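You operate a simulated robot arm through the tools that you are given. There is no shell and no other tool.

You run a simulated robot arm. Do the job below in one go: nothing can be reset, and whatever is moved stays where it is left.

## Task
Add a little oil, mash the avocado, serve a spoonful or two.
Fine: use the pestle and the serving spoon, serve on the plain plate, spill none; flask back with its stopper in, stand the pestle and lay the spoon on the bamboo board. Set down upright: oil flask, pestle.

The check looks at the end state, three seconds after you hand in, the way a careful person would. Anything else that was tipped, shoved, dropped, spilled or broken makes it a failure. Lids that push on must go on centred and level and be pressed home; caps that screw on are set level and turned clockwise until they are tight.

## Robot
A 7-joint arm with a two-finger parallel gripper, fixed in place. Base frame: the origin is on the floor under the middle of its stand, x ahead of it, y to its left, z up; the work surface is at about z = 870. Units: mm, rad, N and s.
With the tool pointing down near the work surface it reaches from about 420 to 900 mm from the base axis. Its first joint turns from -2.007 to 2.007 rad. Payload 3.91 kg.
The TCP is the grasp point between the finger pads, 30 mm short of the fingertips. In the tool frame z runs along the fingers and y along their closing line. Largest opening 110 mm; finger width 20, thickness 10; the body of the gripper, 48 by 112 mm, starts 55 mm behind the TCP.
Orientation is told as [roll, pitch, yaw] about the base's x, y, z axes, in that order, counted from this pose: with the fingers straight down and closing along the base's y, the tool's x points along the base's -x, its y along +y and its z along -z.

## Interface
- The arm moves only by the tool apply_moves. Its argument "increments" is a list of rows, each a list of 6 numbers: the shift along the tool's x, y, z in units of 25 mm (1.0 is 25 mm), then the turn, a rotation vector about the tool's x, y, z in units of 4 degrees (1.0 is 4 degrees). In form: [[tx, ty, tz, ax, ay, az], ...]. A call has 1 to 20 rows; each row shifts and turns the commanded pose from where the row before left it, along the tool's axes as they then stand. "fingers" is the gripper command, from -1 (fully open) to 1 (shut), values between in proportion, set as the call begins (left out, the last holds). A call with a number of a shift or a turn outside -1 to 1 is refused whole. Rows are played at 5 a second. More than 50 mm and 0.15 rad between two rows, or a gripper value outside its range, and nothing of the call is played. A pose out of reach is approached as far as the arm can. The call stops where the force on the tool passes 40 N (or 10 N more than at its start, if that is more) or the arm is blocked; 0.2 s more then pass. The fingers move at their own pace (about 153 mm/s each) and stop on an object; they squeeze with about 38 N. The grip force told is the motor's: it shows also when the fingers shut on nothing. Time passes only in rows, and 0.2 s behind the last, so rows that do not move let the fingers close. It gives the time, the measured TCP pose, the force on the tool (base axes), the opening and the grip force at its end, in the units of the frame above (readings bear some noise), with the torque about the TCP (base axes, N m) and any sound that the robot's microphone picked up.
- Cameras (640 x 400 px; columns grow to the right, rows downward): "scene" is fixed at [221.2, -500.8, 1484]; the picture's right is [0.35, -0.94, 0.00], its down [-0.59, -0.22, -0.77] and it looks along [0.72, 0.27, -0.63] (base axes); focal length 218 px, centre (320, 200). "wrist" rides on the gripper at [72, 17, -103] in the tool frame; the picture's right is [-0.23, 0.97, 0.00], its down [-0.76, -0.18, -0.62] and it looks along [-0.61, -0.14, 0.78] (tool axes); focal length 222 px, centre (320, 200). There is no depth. A picture from a camera that has moved, and an enlarged one, comes with that camera's place and axes in the base frame and with its lens.
- snapshot(camera): a new picture of that camera. It takes no simulated time.
- move_column(by): slides the trunk up (or, below 0, down) by that many mm; the arm rides with it, the base frame stays. It gives what a move gives, with no picture.
- close_up(camera, box): a new picture of the part [left, top, right, bottom] of that camera's present view, enlarged. It takes no simulated time.
- close_job(): hands the job in; it is judged then, once.

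Places have to be worked out from the pictures, the camera data and where the tool is seen. Open the gripper and draw the arm clear of the work before you hand the job in, unless the task says otherwise.

The tools are called after "Call:" by a JSON object that holds its "fn" and its "kwargs". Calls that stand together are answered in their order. apply_moves: Moves the arm, as the interface text tells. Its arguments: {"type":"object","properties":{"increments":{"type":"array","items":{"type":"array","items":{"type":"number"}}},"fingers":{"type":"number"}},"required":["increments"]} The other tools are called the same way: move_column (by) moves the trunk up or down; snapshot (camera) takes a picture; close_up (camera, box) takes an enlarged picture of a part of a camera's view; close_job () hands the job in.

At the start:

```text
clock: 0.0
ee_pos: [637.0, -200.7, 1351.3]
orientation: [0.0, 0.0, -0.001]
force: [0.2, -0.1, -0.3]
moment: [-0.01, 0.02, 0.03]
gripper_width: 109.9
grasp_force: 0.1
trunk travel left (down, up): [-875.0, 115.0]
```

scene: 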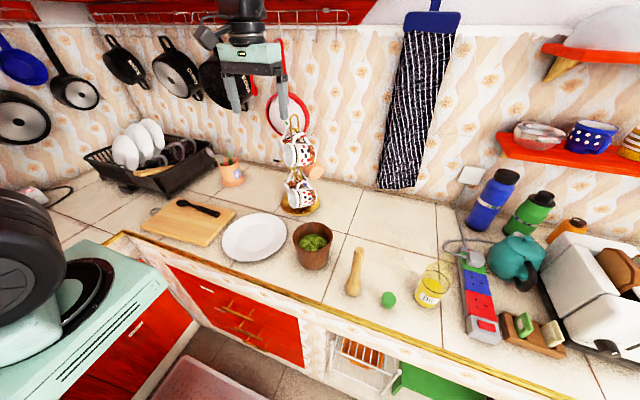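
wrist: 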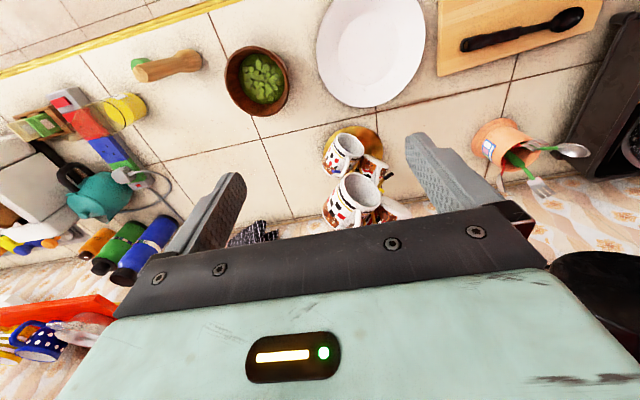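

I start by looking closely at the items on the counter: the flask, the stopper, the pestle, the bowl, the plate and the board with the spoon.

Call:
{"fn": "close_up", "kwargs": {"camera": "scene", "box": [280, 200, 480, 325]}}

Call:
{"fn": "close_up", "kwargs": {"camera": "scene", "box": [130, 160, 330, 285]}}

Call:
{"fn": "close_up", "kwargs": {"camera": "wrist", "box": [0, 0, 300, 190]}}

Call:
{"fn": "close_up", "kwargs": {"camera": "wrist", "box": [300, 0, 640, 200]}}

```text
3.20 times, centred on (380, 262) of scene
camera zoom: at [221.2, -500.8, 1484.0], right [0.35, -0.94, 0.0], down [-0.59, -0.22, -0.77], along [0.72, 0.27, -0.63], focal length 698 px, centre (128, 0)
```

zoom: 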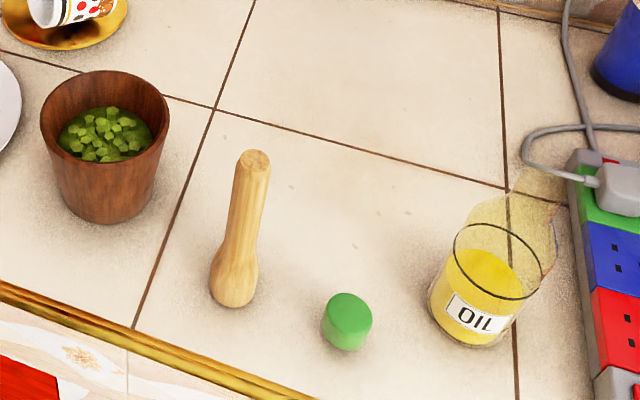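

```text
3.20 times, centred on (230, 222) of scene
camera zoom: at [221.2, -500.8, 1484.0], right [0.35, -0.94, 0.0], down [-0.59, -0.22, -0.77], along [0.72, 0.27, -0.63], focal length 698 px, centre (608, 128)
```

zoom: 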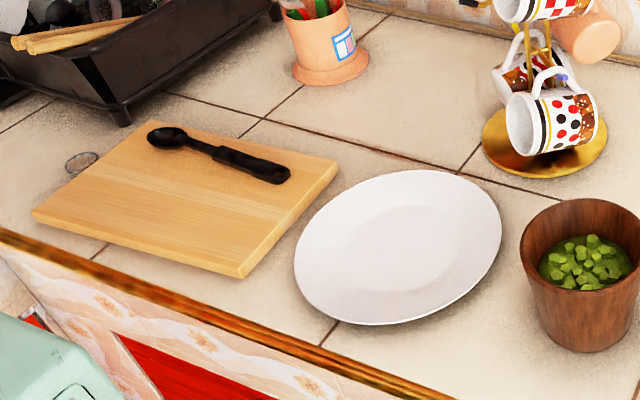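

```text
2.11 times, centred on (150, 95) of wrist
camera zoom: at [563.0, -185.0, 1455.0], right [0.23, 0.97, 0.0], down [0.76, -0.18, 0.62], along [0.61, -0.14, -0.78], focal length 468 px, centre (678, 421)
```

zoom: 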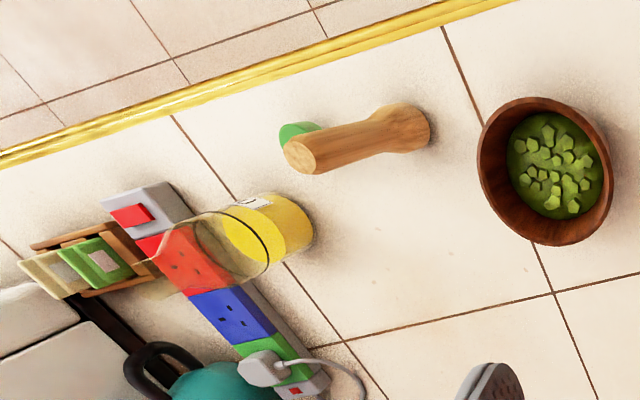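

```text
1.88 times, centred on (470, 100) of wrist
camera zoom: at [563.0, -185.0, 1455.0], right [0.23, 0.97, 0.0], down [0.76, -0.18, 0.62], along [0.61, -0.14, -0.78], focal length 418 px, centre (38, 388)
```

zoom: 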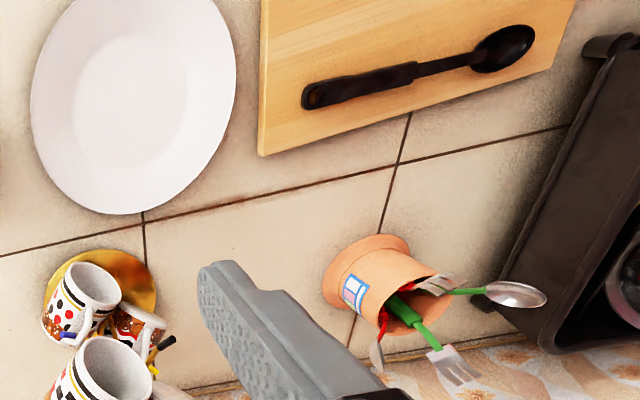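

The counter items are placed roughly as follows: flask (612,-680), stopper beside it, pestle (567,-475), bowl (617,-330), plate (632,-95), and the board with the spoon lying along y at x≈670. I will move the wrist camera nearer to the flask to see its mouth and the stopper.

Call:
{"fn": "apply_moves", "kwargs": {"increments": [[0.33, -0.9, 0.5, 0, 0, 0], [0.33, -0.9, 0.5, 0, 0, 0], [0.33, -0.9, 0.5, 0, 0, 0], [0.33, -0.9, 0.5, 0, 0, 0], [0.33, -0.9, 0.5, 0, 0, 0], [0.33, -0.9, 0.5, 0, 0, 0], [0.33, -0.9, 0.5, 0, 0, 0], [0.33, -0.9, 0.5, 0, 0, 0], [0.33, -0.9, 0.5, 0, 0, 0], [0.33, -0.9, 0.5, 0, 0, 0], [0.33, -0.9, 0.5, 0, 0, 0], [0.33, -0.9, 0.5, 0, 0, 0], [0.33, -0.9, 0.5, 0, 0, 0], [0.33, -0.9, 0.5, 0, 0, 0], [0.33, -0.9, 0.5, 0, 0, 0], [0.33, -0.9, 0.5, 0, 0, 0], [0.33, -0.9, 0.5, 0, 0, 0], [0.33, -0.9, 0.5, 0, 0, 0], [0.33, -0.9, 0.5, 0, 0, 0], [0.33, -0.9, 0.5, 0, 0, 0]]}}

Call:
{"fn": "snapshot", "kwargs": {"camera": "wrist"}}

Call:
{"fn": "snapshot", "kwargs": {"camera": "scene"}}

```text
clock: 4.2
ee_pos: [473.0, -650.7, 1100.8]
orientation: [0.0, -0.002, 0.001]
force: [0.0, 0.1, 0.7]
moment: [-0.05, -0.03, 0.01]
gripper_width: 110.1
grasp_force: 0.0
trunk travel left (down, up): [-875.0, 115.0]
```

```text
taken
camera wrist: at [400.5, -634.0, 1205.1], right [0.23, 0.97, 0.0], down [0.76, -0.18, 0.62], along [0.61, -0.14, -0.78], focal length 222 px, centre (320, 200)
```

wrist: 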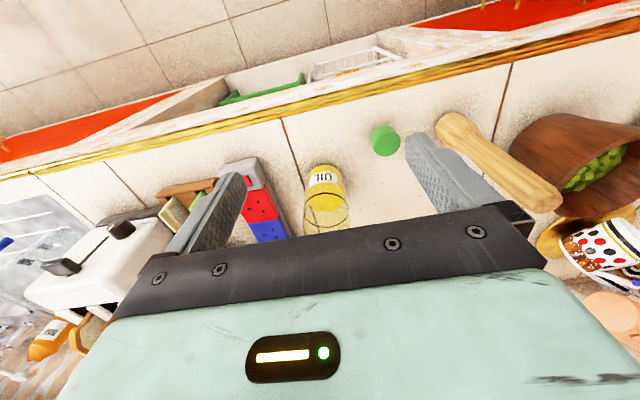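

```text
taken
```

scene: 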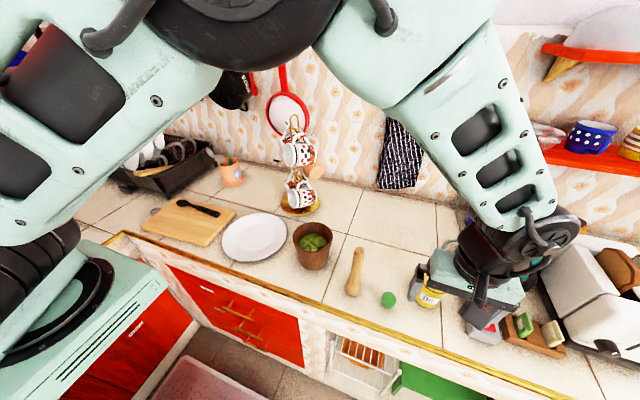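

The flask is now ahead of the wrist camera; I enlarge the flask and stopper in this view.

Call:
{"fn": "close_up", "kwargs": {"camera": "wrist", "box": [250, 100, 450, 225]}}

Call:
{"fn": "close_up", "kwargs": {"camera": "scene", "box": [340, 230, 500, 330]}}

```text
3.20 times, centred on (350, 162) of wrist
camera zoom: at [400.5, -634.0, 1205.1], right [0.23, 0.97, 0.0], down [0.76, -0.18, 0.62], along [0.61, -0.14, -0.78], focal length 711 px, centre (224, 320)
```

zoom: 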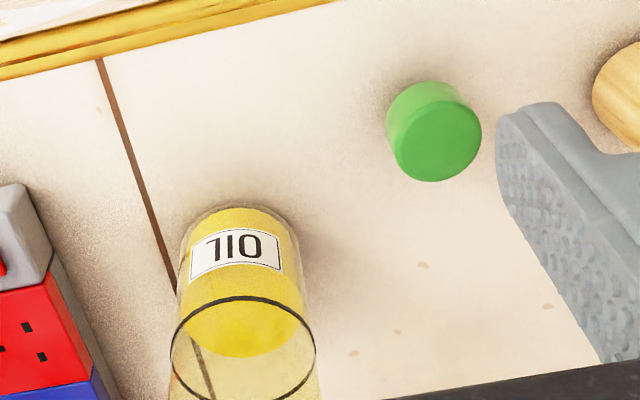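

```text
4.00 times, centred on (420, 280) of scene
camera zoom: at [221.2, -500.8, 1484.0], right [0.35, -0.94, 0.0], down [-0.59, -0.22, -0.77], along [0.72, 0.27, -0.63], focal length 872 px, centre (-80, -120)
```

zoom: 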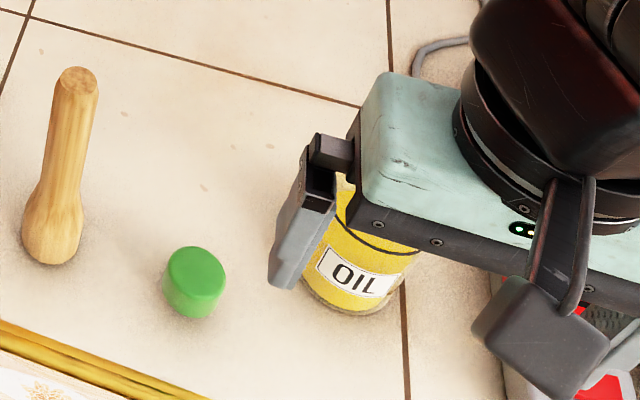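

The flask is tall clear glass with oil in its lower half; I still can't see its mouth. I raise the arm so the camera looks down at the mouth.

Call:
{"fn": "apply_moves", "kwargs": {"increments": [[-0.54, 0.23, -0.97, 0, 0, 0], [-0.54, 0.23, -0.97, 0, 0, 0], [-0.54, 0.23, -0.97, 0, 0, 0], [-0.54, 0.23, -0.97, 0, 0, 0], [-0.54, 0.23, -0.97, 0, 0, 0], [-0.54, 0.23, -0.97, 0, 0, 0]]}}

Call:
{"fn": "snapshot", "kwargs": {"camera": "wrist"}}

Call:
{"fn": "close_up", "kwargs": {"camera": "wrist", "box": [220, 80, 420, 205]}}

```text
clock: 5.6
ee_pos: [552.9, -615.2, 1245.4]
orientation: [0.001, 0.0, -0.001]
force: [-0.8, -0.3, 0.1]
moment: [0.03, -0.02, 0.0]
gripper_width: 110.1
grasp_force: 0.0
trunk travel left (down, up): [-875.0, 115.0]
```

```text
taken
camera wrist: at [480.9, -598.8, 1350.3], right [0.23, 0.97, 0.0], down [0.76, -0.18, 0.62], along [0.61, -0.14, -0.78], focal length 222 px, centre (320, 200)
```

wrist: 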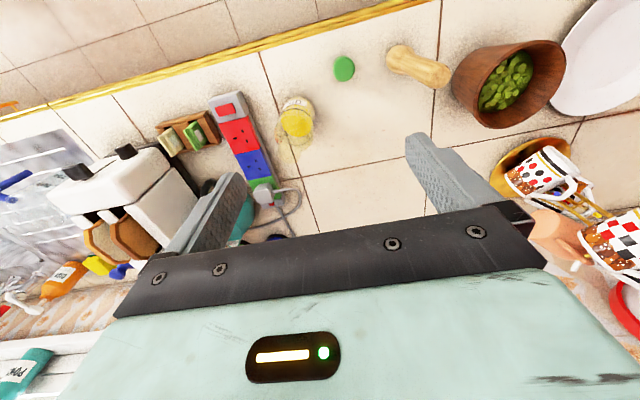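

```text
3.20 times, centred on (320, 142) of wrist
camera zoom: at [480.9, -598.8, 1350.3], right [0.23, 0.97, 0.0], down [0.76, -0.18, 0.62], along [0.61, -0.14, -0.78], focal length 711 px, centre (320, 384)
```

zoom: 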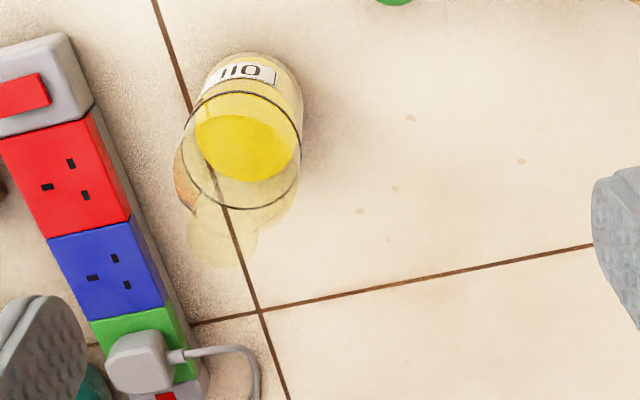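

The transparent part beyond the dark ring falls at the same x, y in three views at z≈1056, so it seems to be a clear neck above the shoulder. I enlarge it further, with the stopper as well.

Call:
{"fn": "close_up", "kwargs": {"camera": "wrist", "box": [265, 85, 329, 125]}}

Call:
{"fn": "close_up", "kwargs": {"camera": "wrist", "box": [265, 125, 329, 165]}}

Call:
{"fn": "close_up", "kwargs": {"camera": "wrist", "box": [320, 40, 460, 128]}}

Call:
{"fn": "close_up", "kwargs": {"camera": "scene", "box": [400, 230, 480, 320]}}

```text
10.00 times, centred on (297, 105) of wrist
camera zoom: at [480.9, -598.8, 1350.3], right [0.23, 0.97, 0.0], down [0.76, -0.18, 0.62], along [0.61, -0.14, -0.78], focal length 2221 px, centre (550, 1150)
```

zoom: 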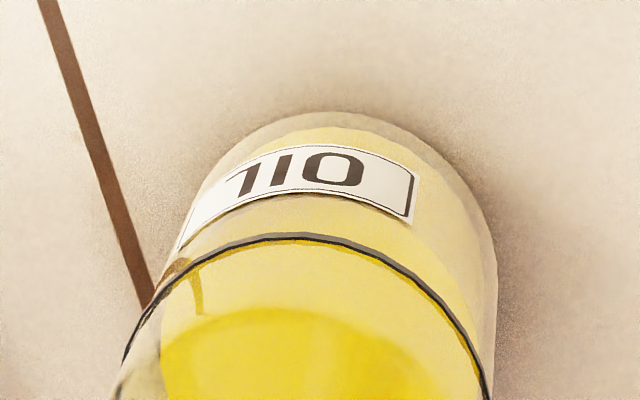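

```text
10.00 times, centred on (297, 145) of wrist
camera zoom: at [480.9, -598.8, 1350.3], right [0.23, 0.97, 0.0], down [0.76, -0.18, 0.62], along [0.61, -0.14, -0.78], focal length 2221 px, centre (550, 750)
```

zoom: 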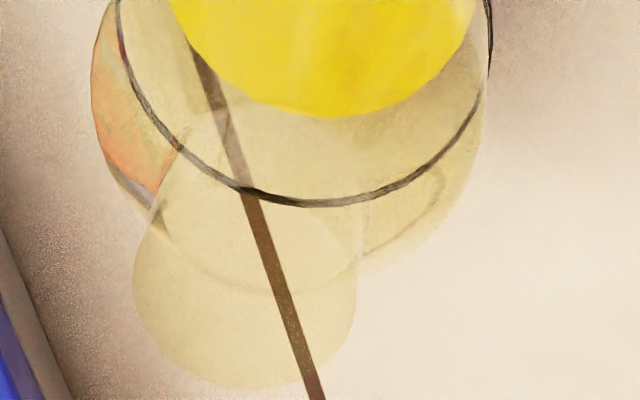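

```text
4.55 times, centred on (390, 84) of wrist
camera zoom: at [480.9, -598.8, 1350.3], right [0.23, 0.97, 0.0], down [0.76, -0.18, 0.62], along [0.61, -0.14, -0.78], focal length 1010 px, centre (2, 727)
```

zoom: 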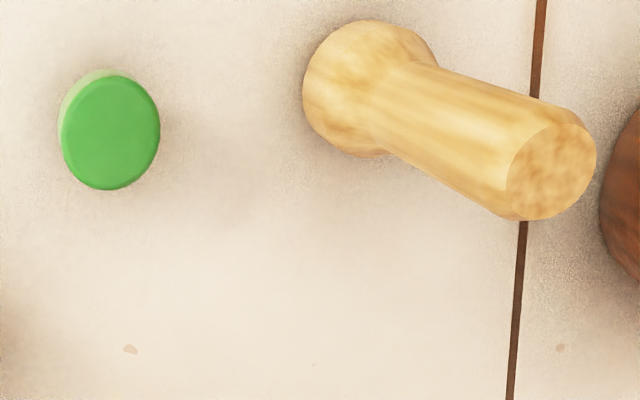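

```text
4.44 times, centred on (440, 275) of scene
camera zoom: at [221.2, -500.8, 1484.0], right [0.35, -0.94, 0.0], down [-0.59, -0.22, -0.77], along [0.72, 0.27, -0.63], focal length 969 px, centre (-213, -133)
```

zoom: 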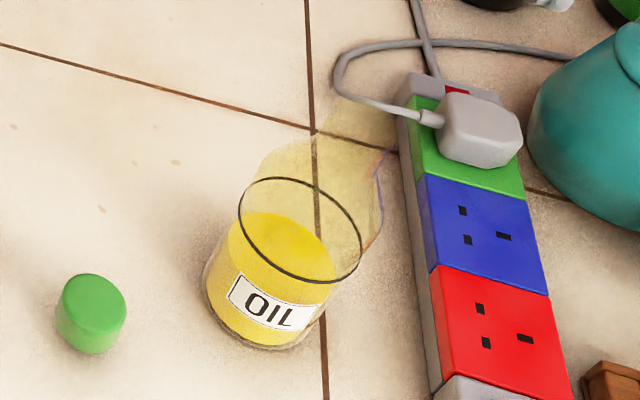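

The flask has a clear neck: ring centre triangulates to (614.5,-675.5,956), mouth at z≈1061, about 32 mm wide, and the body about 70 mm wide. I pitch the tool forward (17 rows × 4°, to about 22° below horizontal pointing +x) so I can grip the body from the side.

Call:
{"fn": "apply_moves", "kwargs": {"increments": [[0, 0, 0, 0, -1, 0], [0, 0, 0, 0, -1, 0], [0, 0, 0, 0, -1, 0], [0, 0, 0, 0, -1, 0], [0, 0, 0, 0, -1, 0], [0, 0, 0, 0, -1, 0], [0, 0, 0, 0, -1, 0], [0, 0, 0, 0, -1, 0], [0, 0, 0, 0, -1, 0], [0, 0, 0, 0, -1, 0], [0, 0, 0, 0, -1, 0], [0, 0, 0, 0, -1, 0], [0, 0, 0, 0, -1, 0], [0, 0, 0, 0, -1, 0], [0, 0, 0, 0, -1, 0], [0, 0, 0, 0, -1, 0], [0, 0, 0, 0, -1, 0], [0, 0, 0, 0, 0, 0]]}}

Call:
{"fn": "snapshot", "kwargs": {"camera": "scene"}}

Call:
{"fn": "snapshot", "kwargs": {"camera": "wrist"}}

```text
clock: 9.4
ee_pos: [551.9, -616.4, 1244.9]
orientation: [0.0, -1.189, 0.0]
force: [0.7, 0.5, 0.4]
moment: [0.01, -0.01, 0.02]
gripper_width: 110.1
grasp_force: 0.0
trunk travel left (down, up): [-875.0, 115.0]
```

```text
taken
```

scene: 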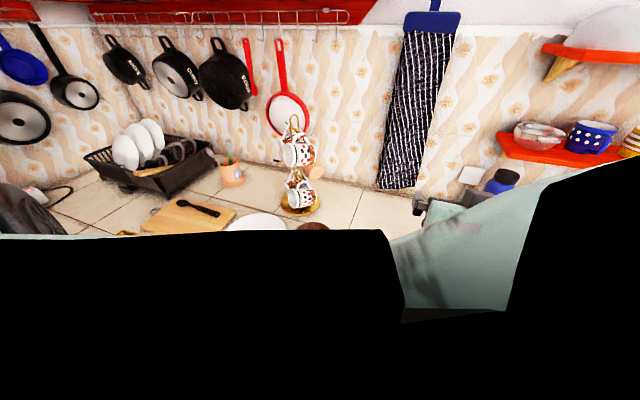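

```text
taken
camera wrist: at [429.2, -600.2, 1218.2], right [0.08, 0.97, 0.21], down [-0.29, -0.18, 0.94], along [0.95, -0.14, 0.27], focal length 222 px, centre (320, 200)
```

wrist: 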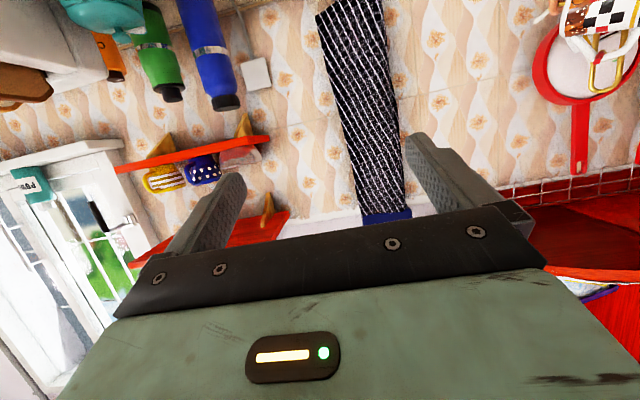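

The pitch worked and the tool points forward and slightly down. I now lower to a point in front of and above the grasp height, on the flask's line.

Call:
{"fn": "apply_moves", "kwargs": {"increments": [[0.77, -0.236, 0.07, 0, 0, 0], [0.77, -0.236, 0.07, 0, 0, 0], [0.77, -0.236, 0.07, 0, 0, 0], [0.77, -0.236, 0.07, 0, 0, 0], [0.77, -0.236, 0.07, 0, 0, 0], [0.77, -0.236, 0.07, 0, 0, 0], [0.77, -0.236, 0.07, 0, 0, 0], [0.77, -0.236, 0.07, 0, 0, 0], [0.77, -0.236, 0.07, 0, 0, 0], [0.77, -0.236, 0.07, 0, 0, 0]]}}

Call:
{"fn": "snapshot", "kwargs": {"camera": "wrist"}}

Call:
{"fn": "snapshot", "kwargs": {"camera": "scene"}}

```text
clock: 11.6
ee_pos: [498.5, -673.7, 1061.3]
orientation: [-0.001, -1.188, 0.003]
force: [-0.8, 0.7, -0.5]
moment: [-0.02, 0.0, -0.04]
gripper_width: 110.1
grasp_force: 0.1
trunk travel left (down, up): [-875.0, 115.0]
```

```text
taken
camera wrist: at [374.5, -657.8, 1033.6], right [0.09, 0.97, 0.21], down [-0.29, -0.18, 0.94], along [0.95, -0.14, 0.27], focal length 222 px, centre (320, 200)
```

wrist: 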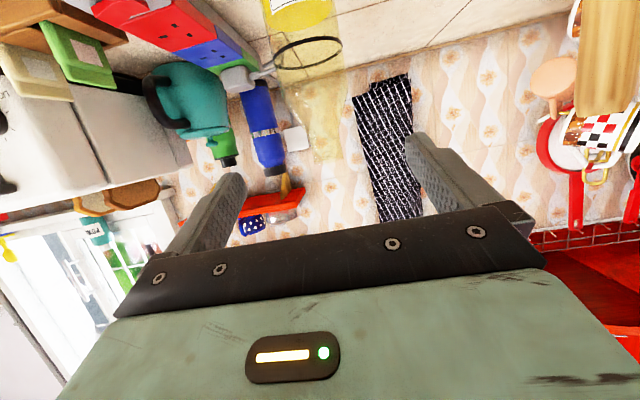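

```text
taken
```

scene: 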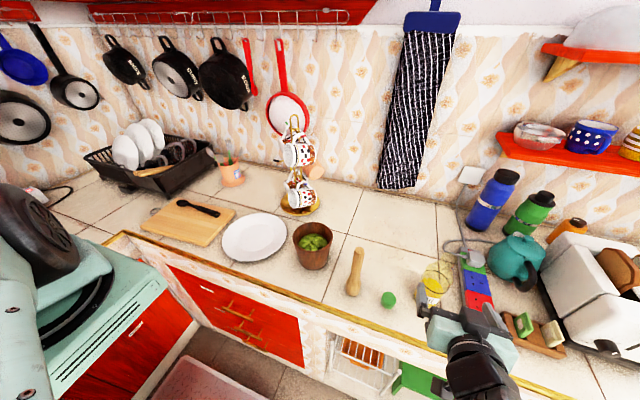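

The neck is visible now as pale glass; I enlarge it to check its shape and position against the gripper's centre line.

Call:
{"fn": "close_up", "kwargs": {"camera": "wrist", "box": [220, 0, 440, 190]}}

Call:
{"fn": "close_up", "kwargs": {"camera": "scene", "box": [370, 240, 530, 340]}}

```text
2.11 times, centred on (330, 95) of wrist
camera zoom: at [374.5, -657.8, 1033.6], right [0.09, 0.97, 0.21], down [-0.29, -0.18, 0.94], along [0.95, -0.14, 0.27], focal length 468 px, centre (299, 421)
```

zoom: 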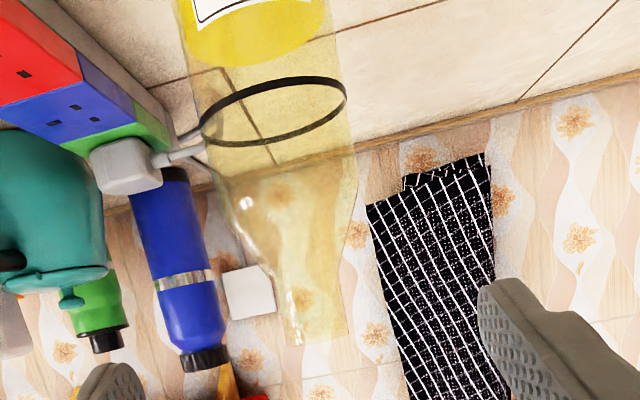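

```text
4.00 times, centred on (450, 290) of scene
camera zoom: at [221.2, -500.8, 1484.0], right [0.35, -0.94, 0.0], down [-0.59, -0.22, -0.77], along [0.72, 0.27, -0.63], focal length 872 px, centre (-200, -160)
```

zoom: 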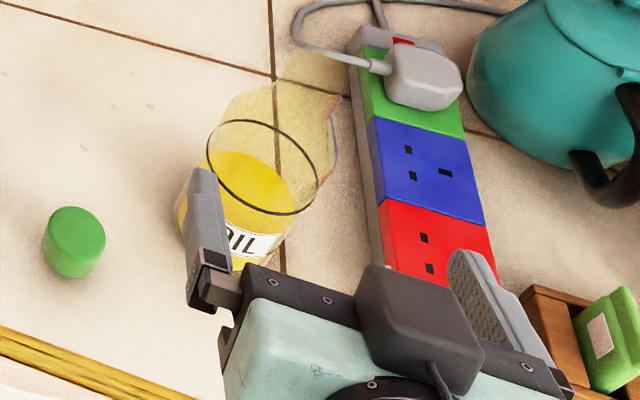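

The flask axis checks out at y≈-675.3 with its mouth at z≈1062, and the body runs up to z≈990. I drop to the grasp line and then advance along the tool axis with the fingers open.

Call:
{"fn": "apply_moves", "kwargs": {"increments": [[0.9, -0.02, 0.34, 0, 0, 0], [0.9, -0.02, 0.34, 0, 0, 0], [0.9, -0.03, 0.34, 0, 0, 0], [0, 0, 0, 0, 0, 0]], "fingers": -1}}

Call:
{"fn": "close_up", "kwargs": {"camera": "wrist", "box": [160, 0, 500, 210]}}

Call:
{"fn": "close_up", "kwargs": {"camera": "scene", "box": [370, 240, 530, 340]}}

```text
clock: 12.6
ee_pos: [502.3, -676.1, 997.5]
orientation: [-0.046, -1.175, 0.056]
force: [-0.1, -0.2, -0.2]
moment: [0.03, 0.02, -0.02]
gripper_width: 110.2
grasp_force: 0.1
trunk travel left (down, up): [-875.0, 115.0]
```

```text
1.88 times, centred on (330, 105) of wrist
camera zoom: at [378.7, -662.7, 970.7], right [0.07, 0.98, 0.19], down [-0.28, -0.17, 0.95], along [0.96, -0.12, 0.26], focal length 418 px, centre (301, 379)
```

zoom: 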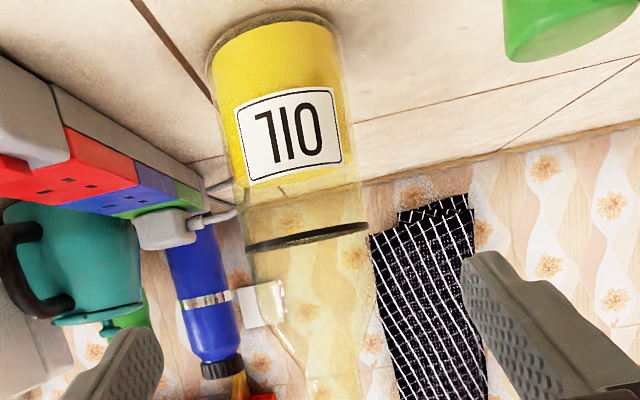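

```text
4.00 times, centred on (450, 290) of scene
camera zoom: at [221.2, -500.8, 1484.0], right [0.35, -0.94, 0.0], down [-0.59, -0.22, -0.77], along [0.72, 0.27, -0.63], focal length 872 px, centre (-200, -160)
```

zoom: 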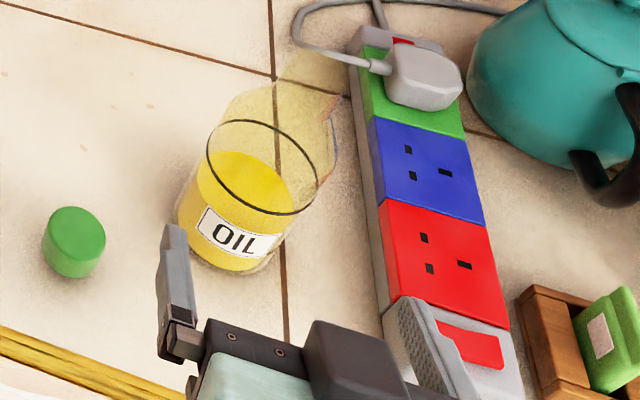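

The reading shows a 10 mm and 3° lag, so this sideways wrist pose is at the edge of the arm's range. I lift a little and yaw the tool 20° toward the radial direction for an easier approach.

Call:
{"fn": "apply_moves", "kwargs": {"increments": [[-0.985, 0.84, -0.235, 0, 0, 0], [-0.985, 0.84, -0.235, 0, 0, 0], [0, 0, 0, 0.9272, 0, 0.3746], [0, 0, 0, 0.9272, 0, 0.3746], [0, 0, 0, 0.9272, 0, 0.3746], [0, 0, 0, 0.9272, 0, 0.3746], [0, 0, 0, 0.9272, 0, 0.3746], [0, 0, 0, 0, 0, 0]]}}

Call:
{"fn": "snapshot", "kwargs": {"camera": "scene"}}

```text
clock: 14.4
ee_pos: [491.2, -672.2, 1045.3]
orientation: [0.026, -1.183, -0.362]
force: [-0.4, 0.0, -0.6]
moment: [-0.04, 0.03, 0.0]
gripper_width: 109.8
grasp_force: 0.0
out of reach, approached as far as the arm can: row 6, 7
trunk travel left (down, up): [-875.0, 115.0]
```

```text
taken
```

scene: 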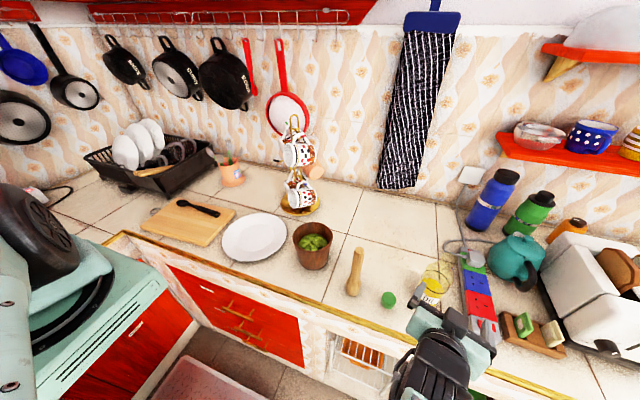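

Yawing toward the base made it worse (out of reach), so the wrist bend is probably limited by the shoulder being high. I raise the tool 150 mm and then lower the trunk by the same amount to flatten the forearm.

Call:
{"fn": "apply_moves", "kwargs": {"increments": [[-0.9272, 0, -0.3746, 0, 0, 0], [-0.9272, 0, -0.3746, 0, 0, 0], [-0.9272, 0, -0.3746, 0, 0, 0], [-0.9272, 0, -0.3746, 0, 0, 0], [-0.9272, 0, -0.3746, 0, 0, 0], [-0.9272, 0, -0.3746, 0, 0, 0], [0, 0, 0, 0, 0, 0]]}}

Call:
{"fn": "snapshot", "kwargs": {"camera": "scene"}}

```text
clock: 16.0
ee_pos: [493.2, -670.8, 1195.6]
orientation: [0.001, -1.187, -0.351]
force: [-1.4, -0.5, 0.1]
moment: [0.0, -0.01, 0.02]
gripper_width: 110.1
grasp_force: 0.0
trunk travel left (down, up): [-875.0, 115.0]
```

```text
taken
```

scene: 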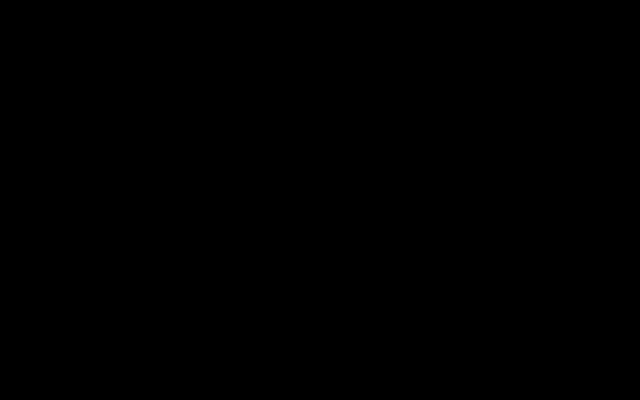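

The commanded pose follows what was reached, and all readings are quiet. The elbow sits about above the wrist, so I lower the trunk 150 mm.

Call:
{"fn": "move_column", "kwargs": {"by": -150}}

Call:
{"fn": "snapshot", "kwargs": {"camera": "scene"}}

Call:
{"fn": "snapshot", "kwargs": {"camera": "wrist"}}

```text
clock: 17.8
ee_pos: [494.5, -670.9, 1045.9]
orientation: [0.001, -1.187, -0.35]
force: [-0.3, 1.0, 0.4]
moment: [0.03, -0.01, 0.03]
gripper_width: 110.1
grasp_force: 0.1
trunk travel left (down, up): [-725.0, 265.0]
```

```text
taken
```

scene: 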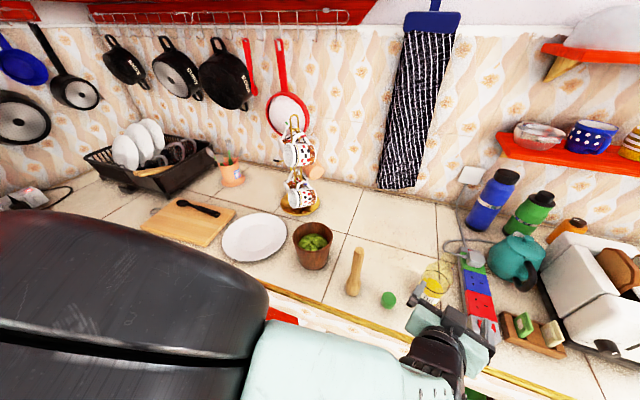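

```text
taken
camera wrist: at [384.6, -614.2, 1017.9], right [0.41, 0.89, 0.21], down [-0.34, -0.07, 0.94], along [0.85, -0.46, 0.27], focal length 222 px, centre (320, 200)
```

wrist: 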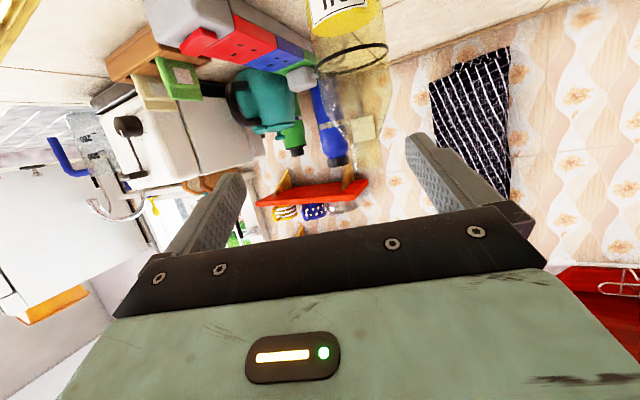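

With the trunk lowered the forearm is flatter and the pose held. I move to the pre-grasp point at about (503,-635,988) with yaw -20°.

Call:
{"fn": "apply_moves", "kwargs": {"increments": [[0.74, 0.49, 0.235, 0, 0, 0], [0.74, 0.49, 0.235, 0, 0, 0], [0.74, 0.49, 0.235, 0, 0, 0], [0, 0, 0, 0, 0, 0]]}}

Call:
{"fn": "close_up", "kwargs": {"camera": "wrist", "box": [160, 0, 500, 210]}}

Call:
{"fn": "snapshot", "kwargs": {"camera": "scene"}}

```text
clock: 18.8
ee_pos: [502.6, -636.5, 986.3]
orientation: [0.0, -1.187, -0.349]
force: [0.3, 0.3, 0.1]
moment: [-0.02, 0.01, 0.0]
gripper_width: 110.2
grasp_force: 0.0
trunk travel left (down, up): [-725.0, 265.0]
```

```text
1.88 times, centred on (330, 105) of wrist
camera zoom: at [393.1, -579.3, 959.3], right [0.41, 0.89, 0.21], down [-0.34, -0.07, 0.94], along [0.85, -0.46, 0.27], focal length 418 px, centre (301, 379)
```

zoom: 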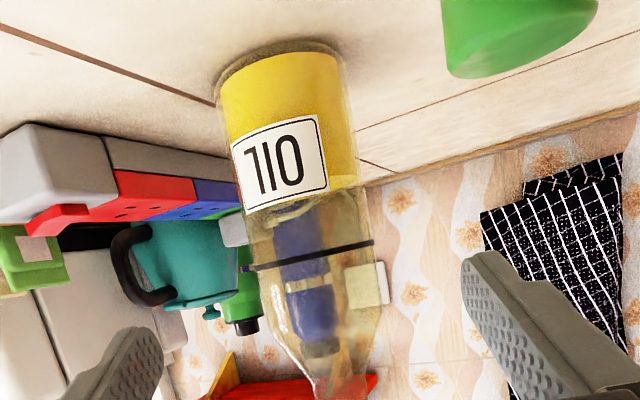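

```text
taken
```

scene: 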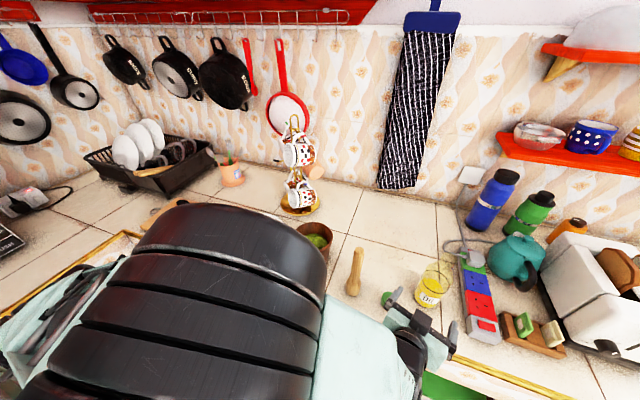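

The pose is reached exactly and the flask is centred between the open fingers. I advance 120 mm along the tool axis, fingers open.

Call:
{"fn": "apply_moves", "kwargs": {"increments": [[0, 0, 0.8, 0, 0, 0], [0, 0, 0.8, 0, 0, 0], [0, 0, 0.8, 0, 0, 0], [0, 0, 0.8, 0, 0, 0], [0, 0, 0.8, 0, 0, 0], [0, 0, 0.8, 0, 0, 0], [0, 0, 0, 0, 0, 0]], "fingers": -1}}

Call:
{"fn": "snapshot", "kwargs": {"camera": "wrist"}}

Call:
{"fn": "close_up", "kwargs": {"camera": "scene", "box": [350, 240, 510, 340]}}

```text
clock: 20.4
ee_pos: [609.4, -673.2, 942.9]
orientation: [-0.001, -1.186, -0.35]
force: [-0.8, -0.1, -0.3]
moment: [-0.01, 0.01, -0.02]
gripper_width: 110.1
grasp_force: 0.0
trunk travel left (down, up): [-725.0, 265.0]
```

```text
taken
camera wrist: at [498.8, -617.0, 915.1], right [0.41, 0.89, 0.21], down [-0.34, -0.07, 0.94], along [0.85, -0.46, 0.27], focal length 222 px, centre (320, 200)
```

wrist: 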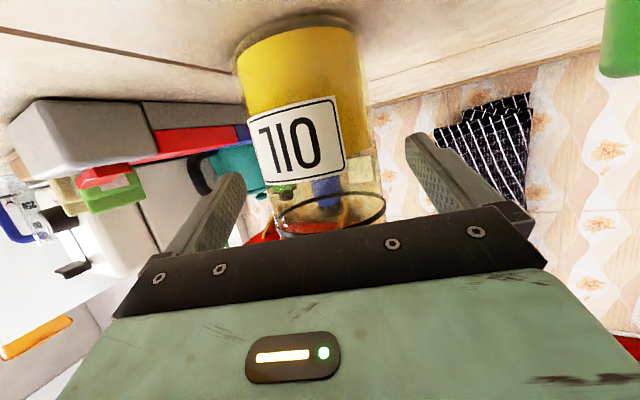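

```text
4.00 times, centred on (430, 290) of scene
camera zoom: at [221.2, -500.8, 1484.0], right [0.35, -0.94, 0.0], down [-0.59, -0.22, -0.77], along [0.72, 0.27, -0.63], focal length 872 px, centre (-120, -160)
```

zoom: 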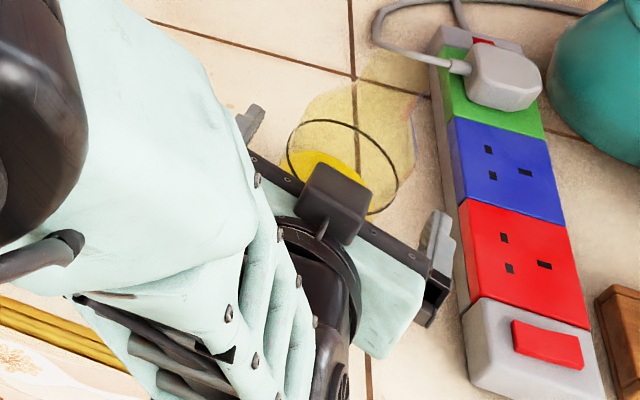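

The flask stands between the fingers with no contact force, and laterally it is within 1 mm of centre. I close the fingers on the body.

Call:
{"fn": "apply_moves", "kwargs": {"increments": [[0, 0, 0, 0, 0, 0], [0, 0, 0, 0, 0, 0], [0, 0, 0, 0, 0, 0], [0, 0, 0, 0, 0, 0], [0, 0, 0, 0, 0, 0]], "fingers": 1}}

Call:
{"fn": "snapshot", "kwargs": {"camera": "wrist"}}

```text
clock: 21.6
ee_pos: [609.1, -673.8, 943.4]
orientation: [0.001, -1.188, -0.35]
force: [0.3, 0.5, 1.7]
moment: [-0.07, -0.07, 0.02]
gripper_width: 64.5
grasp_force: 38.2
trunk travel left (down, up): [-725.0, 265.0]
```

```text
taken
camera wrist: at [498.6, -616.9, 915.1], right [0.41, 0.89, 0.21], down [-0.34, -0.07, 0.94], along [0.85, -0.46, 0.27], focal length 222 px, centre (320, 200)
```

wrist: 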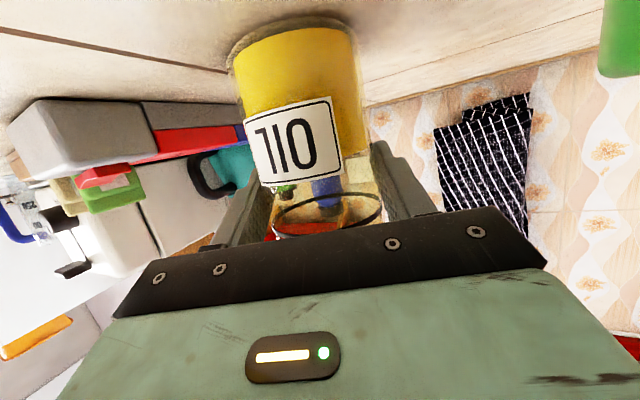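

The grip holds at 64.5 mm with 38 N. I lift the flask 100 mm straight up and check that it stays upright.

Call:
{"fn": "apply_moves", "kwargs": {"increments": [[-0.4, 0, -0.16, 0, 0, 0], [-0.7, 0, -0.283, 0, 0, 0], [-0.8, 0, -0.323, 0, 0, 0], [-0.8, 0, -0.323, 0, 0, 0], [-0.7, 0, -0.283, 0, 0, 0], [-0.31, 0, -0.125, 0, 0, 0]], "fingers": 1}}

Call:
{"fn": "snapshot", "kwargs": {"camera": "wrist"}}

Call:
{"fn": "snapshot", "kwargs": {"camera": "scene"}}

```text
clock: 22.9
ee_pos: [607.1, -674.3, 1043.7]
orientation: [0.003, -1.187, -0.351]
force: [-0.7, -0.6, -1.4]
moment: [-0.01, 0.01, 0.0]
gripper_width: 64.3
grasp_force: 37.5
trunk travel left (down, up): [-725.0, 265.0]
```

```text
taken
camera wrist: at [497.7, -616.9, 1016.2], right [0.41, 0.89, 0.21], down [-0.34, -0.07, 0.94], along [0.85, -0.46, 0.27], focal length 222 px, centre (320, 200)
```

wrist: 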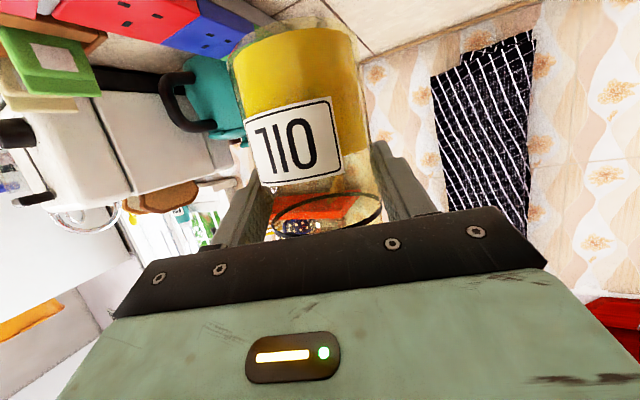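

```text
taken
```

scene: 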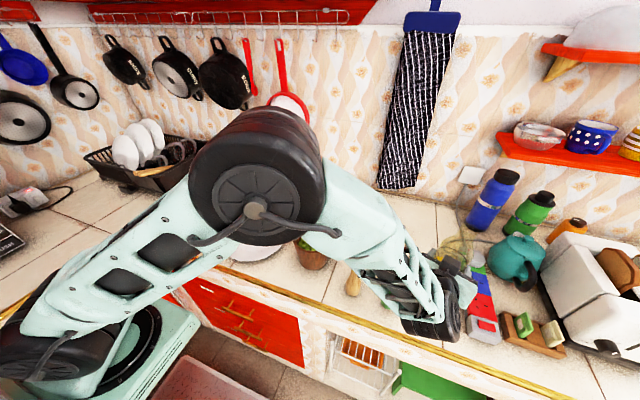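

The flask is lifted and level. I bring it back toward the robot and up, then along to a spot in front of the bowl, passing well clear of the pestle.

Call:
{"fn": "apply_moves", "kwargs": {"increments": [[-0.142, 0.24, -0.781, 0, 0, 0], [-0.142, 0.24, -0.781, 0, 0, 0], [-0.142, 0.24, -0.781, 0, 0, 0], [-0.142, 0.24, -0.781, 0, 0, 0], [-0.142, 0.24, -0.781, 0, 0, 0], [-0.142, 0.24, -0.781, 0, 0, 0], [-0.142, 0.24, -0.781, 0, 0, 0], [-0.142, 0.24, -0.781, 0, 0, 0], [-0.142, 0.24, -0.781, 0, 0, 0], [-0.142, 0.24, -0.781, 0, 0, 0]]}}

Call:
{"fn": "snapshot", "kwargs": {"camera": "scene"}}

```text
clock: 25.1
ee_pos: [468.9, -559.3, 1146.0]
orientation: [0.002, -1.187, -0.35]
force: [0.3, 0.0, -1.0]
moment: [-0.04, 0.02, 0.0]
gripper_width: 64.7
grasp_force: 38.2
trunk travel left (down, up): [-725.0, 265.0]
```

```text
taken
```

scene: 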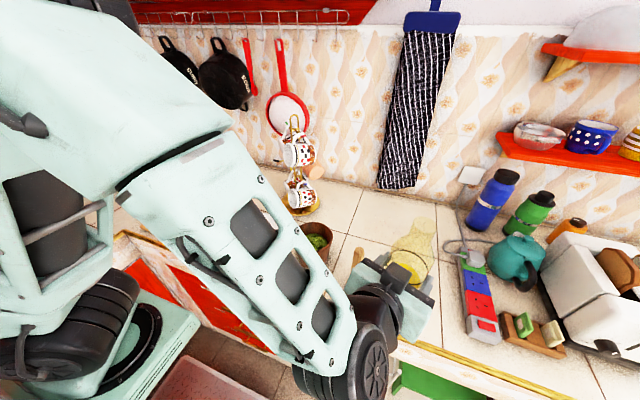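

All steady. Before coming closer to the robot I pre-tilt the flask by 52° here (well below the pouring angle) by pitching the tool down, which keeps the wrist within reach.

Call:
{"fn": "apply_moves", "kwargs": {"increments": [[0, 0, 0, 0, 0.5, 0], [0, 0, 0, 0, 1, 0], [0, 0, 0, 0, 1, 0], [0, 0, 0, 0, 1, 0], [0, 0, 0, 0, 1, 0], [0, 0, 0, 0, 1, 0], [0, 0, 0, 0, 1, 0], [0, 0, 0, 0, 1, 0], [0, 0, 0, 0, 1, 0], [0, 0, 0, 0, 1, 0], [0, 0, 0, 0, 1, 0], [0, 0, 0, 0, 1, 0], [0, 0, 0, 0, 1, 0], [0, 0, 0, 0, 0.5, 0]]}}

Call:
{"fn": "snapshot", "kwargs": {"camera": "scene"}}

Call:
{"fn": "snapshot", "kwargs": {"camera": "wrist"}}

```text
clock: 28.1
ee_pos: [470.0, -560.5, 1148.9]
orientation: [0.0, -0.276, -0.349]
force: [0.1, 0.0, -1.8]
moment: [0.0, 0.0, -0.03]
gripper_width: 64.6
grasp_force: 38.1
trunk travel left (down, up): [-725.0, 265.0]
```

```text
taken
```

scene: 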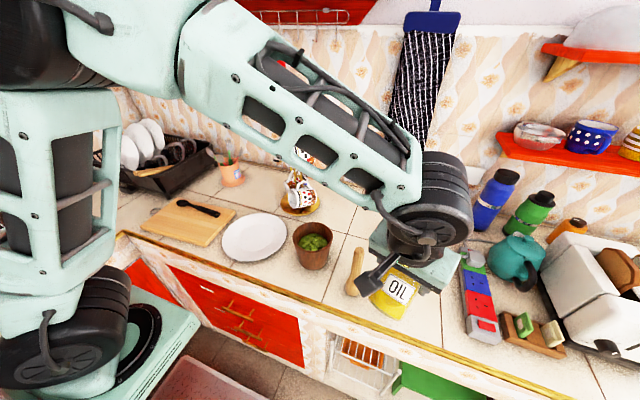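

```text
taken
camera wrist: at [383.9, -511.4, 1228.2], right [0.54, 0.84, 0.06], down [0.47, -0.36, 0.81], along [0.7, -0.41, -0.59], focal length 222 px, centre (320, 200)
```

wrist: 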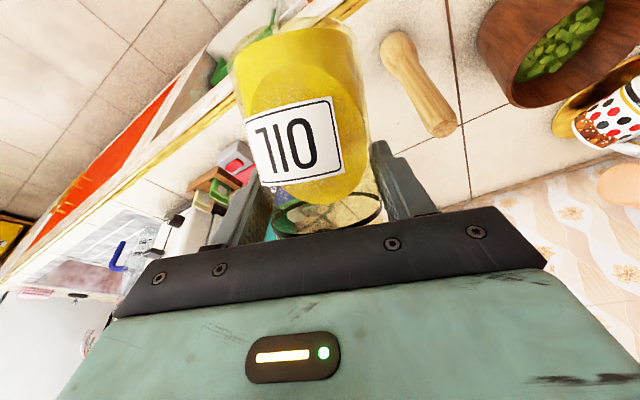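

The oil level behaves as expected in the tilted flask. I take a close look at the bowl from the scene camera to fix its rim centre before moving over it.

Call:
{"fn": "close_up", "kwargs": {"camera": "scene", "box": [270, 200, 366, 280]}}

Call:
{"fn": "close_up", "kwargs": {"camera": "wrist", "box": [360, 0, 640, 160]}}

```text
5.00 times, centred on (318, 240) of scene
camera zoom: at [221.2, -500.8, 1484.0], right [0.35, -0.94, 0.0], down [-0.59, -0.22, -0.77], along [0.72, 0.27, -0.63], focal length 1090 px, centre (330, 0)
```

zoom: 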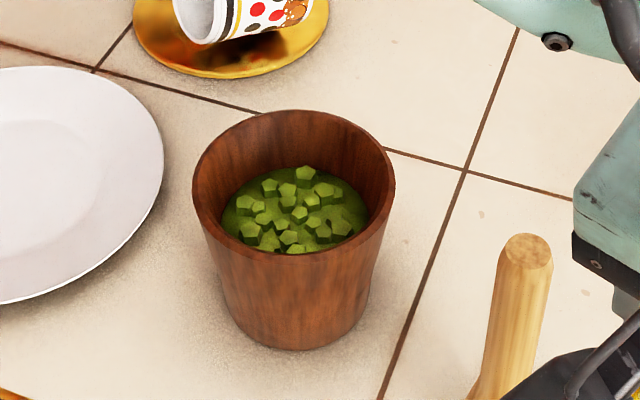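

```text
2.29 times, centred on (500, 80) of wrist
camera zoom: at [383.9, -511.4, 1228.2], right [0.54, 0.84, 0.06], down [0.47, -0.36, 0.81], along [0.7, -0.41, -0.59], focal length 508 px, centre (-91, 474)
```

zoom: 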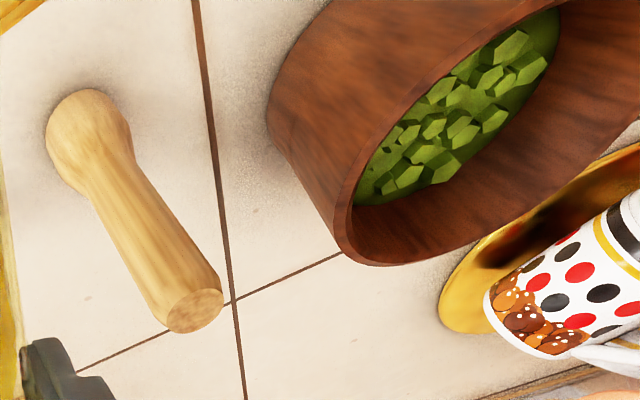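

The bowl's rim centre comes out near (620,-329), rim z≈985, with the avocado surface about 25 mm below the rim. I carry the pre-tilted flask over to the robot's side of the bowl and yaw to -30°.

Call:
{"fn": "apply_moves", "kwargs": {"increments": [[0.095, 0.41, 0.002, 0, 0, 0], [0.189, 0.83, 0.005, 0, 0, 0], [0.189, 0.83, 0.005, 0, 0, 0], [0.189, 0.83, 0.005, 0, 0, 0], [0.189, 0.83, 0.005, 0, 0, 0], [0.189, 0.83, 0.005, 0, 0, 0], [0.189, 0.83, 0.005, 0, 0, 0], [0.189, 0.83, 0.005, 0, 0, 0], [0.189, 0.83, 0.005, 0, 0, 0], [0.189, 0.83, 0.005, 0, 0, 0], [0.189, 0.83, 0.005, 0, 0, 0], [0.189, 0.83, 0.005, 0, 0, 0], [0.189, 0.83, 0.005, 0, 0, 0], [0.189, 0.83, 0.005, 0, 0, 0], [0.095, 0.42, 0.002, 0, 0, 0], [0, 0, 0, 0.2297, 0, 0.801], [0, 0, 0, 0.2297, 0, 0.801], [0, 0, 0, 0.2297, 0, 0.801], [0, 0, 0, 0, 0, 0]]}}

Call:
{"fn": "snapshot", "kwargs": {"camera": "scene"}}

Call:
{"fn": "snapshot", "kwargs": {"camera": "wrist"}}

```text
clock: 32.1
ee_pos: [510.5, -265.2, 1129.1]
orientation: [0.0, -0.278, -0.525]
force: [0.0, -0.1, -2.3]
moment: [0.01, 0.04, 0.0]
gripper_width: 64.5
grasp_force: 37.6
trunk travel left (down, up): [-725.0, 265.0]
```

```text
taken
```

scene: 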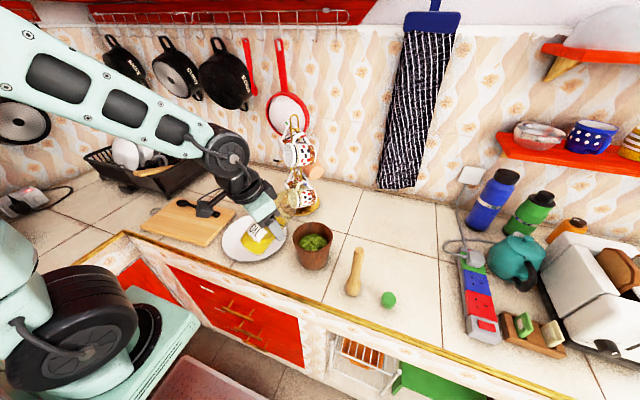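

```text
taken
camera wrist: at [434.2, -201.7, 1208.6], right [0.68, 0.73, 0.06], down [0.4, -0.43, 0.81], along [0.62, -0.52, -0.58], focal length 222 px, centre (320, 200)
```

wrist: 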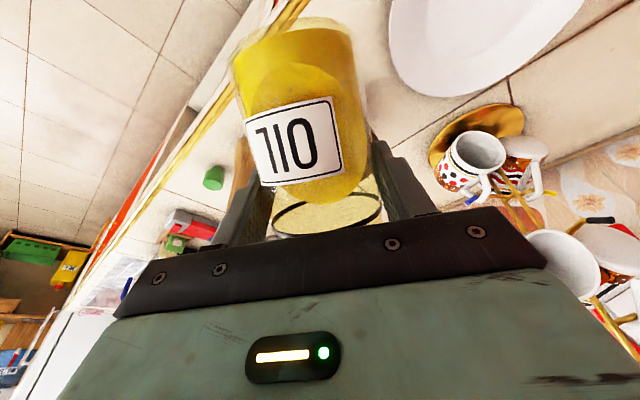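

The pose is as planned and the scene camera sees flask and bowl clearly. I enlarge this view.

Call:
{"fn": "close_up", "kwargs": {"camera": "scene", "box": [220, 180, 348, 280]}}

```text
4.00 times, centred on (284, 230) of scene
camera zoom: at [221.2, -500.8, 1484.0], right [0.35, -0.94, 0.0], down [-0.59, -0.22, -0.77], along [0.72, 0.27, -0.63], focal length 872 px, centre (464, 80)
```

zoom: 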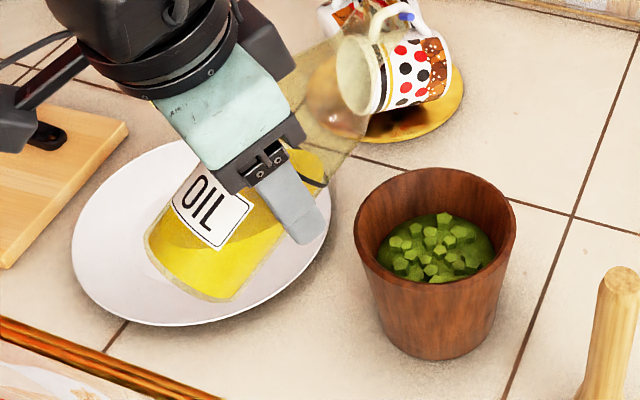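

The neck points up over toward the bowl. I lower to z≈1050 and tilt on to about 72°, still short of the expected pouring angle.

Call:
{"fn": "apply_moves", "kwargs": {"increments": [[0.218, 0, 0.76, 0, 0, 0], [0.218, 0, 0.76, 0, 0, 0], [0.218, 0, 0.76, 0, 0, 0], [0.218, 0, 0.76, 0, 0, 0], [0, 0, 0, 0, 1, 0], [0, 0, 0, 0, 1, 0], [0, 0, 0, 0, 1, 0], [0, 0, 0, 0, 1, 0], [0, 0, 0, 0, 1, 0], [0, 0, 0, 0, 0, 0]]}}

Call:
{"fn": "close_up", "kwargs": {"camera": "scene", "box": [220, 180, 348, 280]}}

Call:
{"fn": "close_up", "kwargs": {"camera": "wrist", "box": [160, 0, 480, 200]}}

```text
clock: 34.4
ee_pos: [509.2, -264.7, 1049.6]
orientation: [0.001, 0.072, -0.522]
force: [0.4, 0.3, -1.7]
moment: [0.0, 0.0, -0.03]
gripper_width: 64.6
grasp_force: 38.2
trunk travel left (down, up): [-725.0, 265.0]
```

```text
4.00 times, centred on (284, 230) of scene
camera zoom: at [221.2, -500.8, 1484.0], right [0.35, -0.94, 0.0], down [-0.59, -0.22, -0.77], along [0.72, 0.27, -0.63], focal length 872 px, centre (464, 80)
```

zoom: 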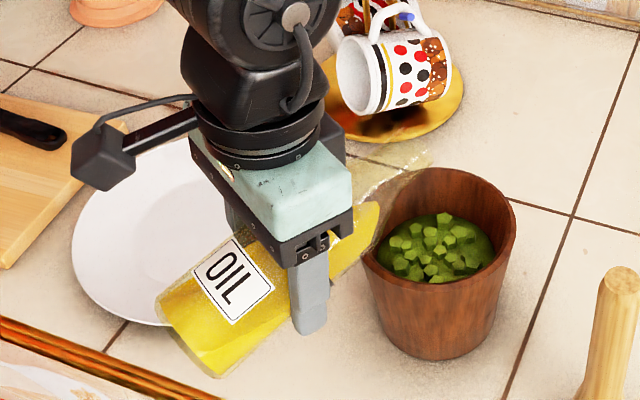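

```text
2.00 times, centred on (320, 100) of wrist
camera zoom: at [462.0, -217.9, 1158.4], right [0.68, 0.73, -0.02], down [0.61, -0.56, 0.57], along [0.41, -0.4, -0.82], focal length 444 px, centre (320, 400)
```

zoom: 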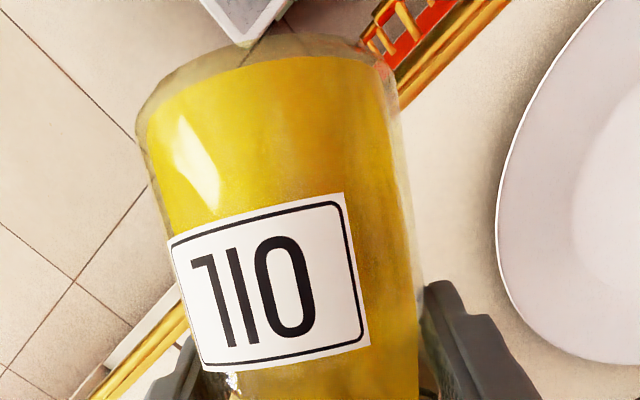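

The neck tip is where I predicted, above the bowl's middle. I tilt in small steps now, watching for oil to run: first to 80°.

Call:
{"fn": "apply_moves", "kwargs": {"increments": [[0, 0, 0, 0, 1, 0], [0, 0, 0, 0, 1, 0]]}}

Call:
{"fn": "close_up", "kwargs": {"camera": "scene", "box": [250, 190, 346, 250]}}

```text
clock: 35.0
ee_pos: [509.5, -263.4, 1050.1]
orientation: [0.001, 0.212, -0.523]
force: [-0.7, 0.5, -0.8]
moment: [0.01, -0.01, 0.01]
gripper_width: 64.4
grasp_force: 37.6
trunk travel left (down, up): [-725.0, 265.0]
```

```text
6.67 times, centred on (298, 220) of scene
camera zoom: at [221.2, -500.8, 1484.0], right [0.35, -0.94, 0.0], down [-0.59, -0.22, -0.77], along [0.72, 0.27, -0.63], focal length 1453 px, centre (467, 67)
```

zoom: 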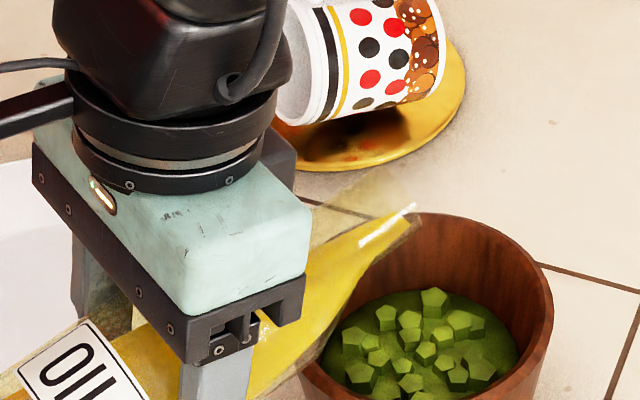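

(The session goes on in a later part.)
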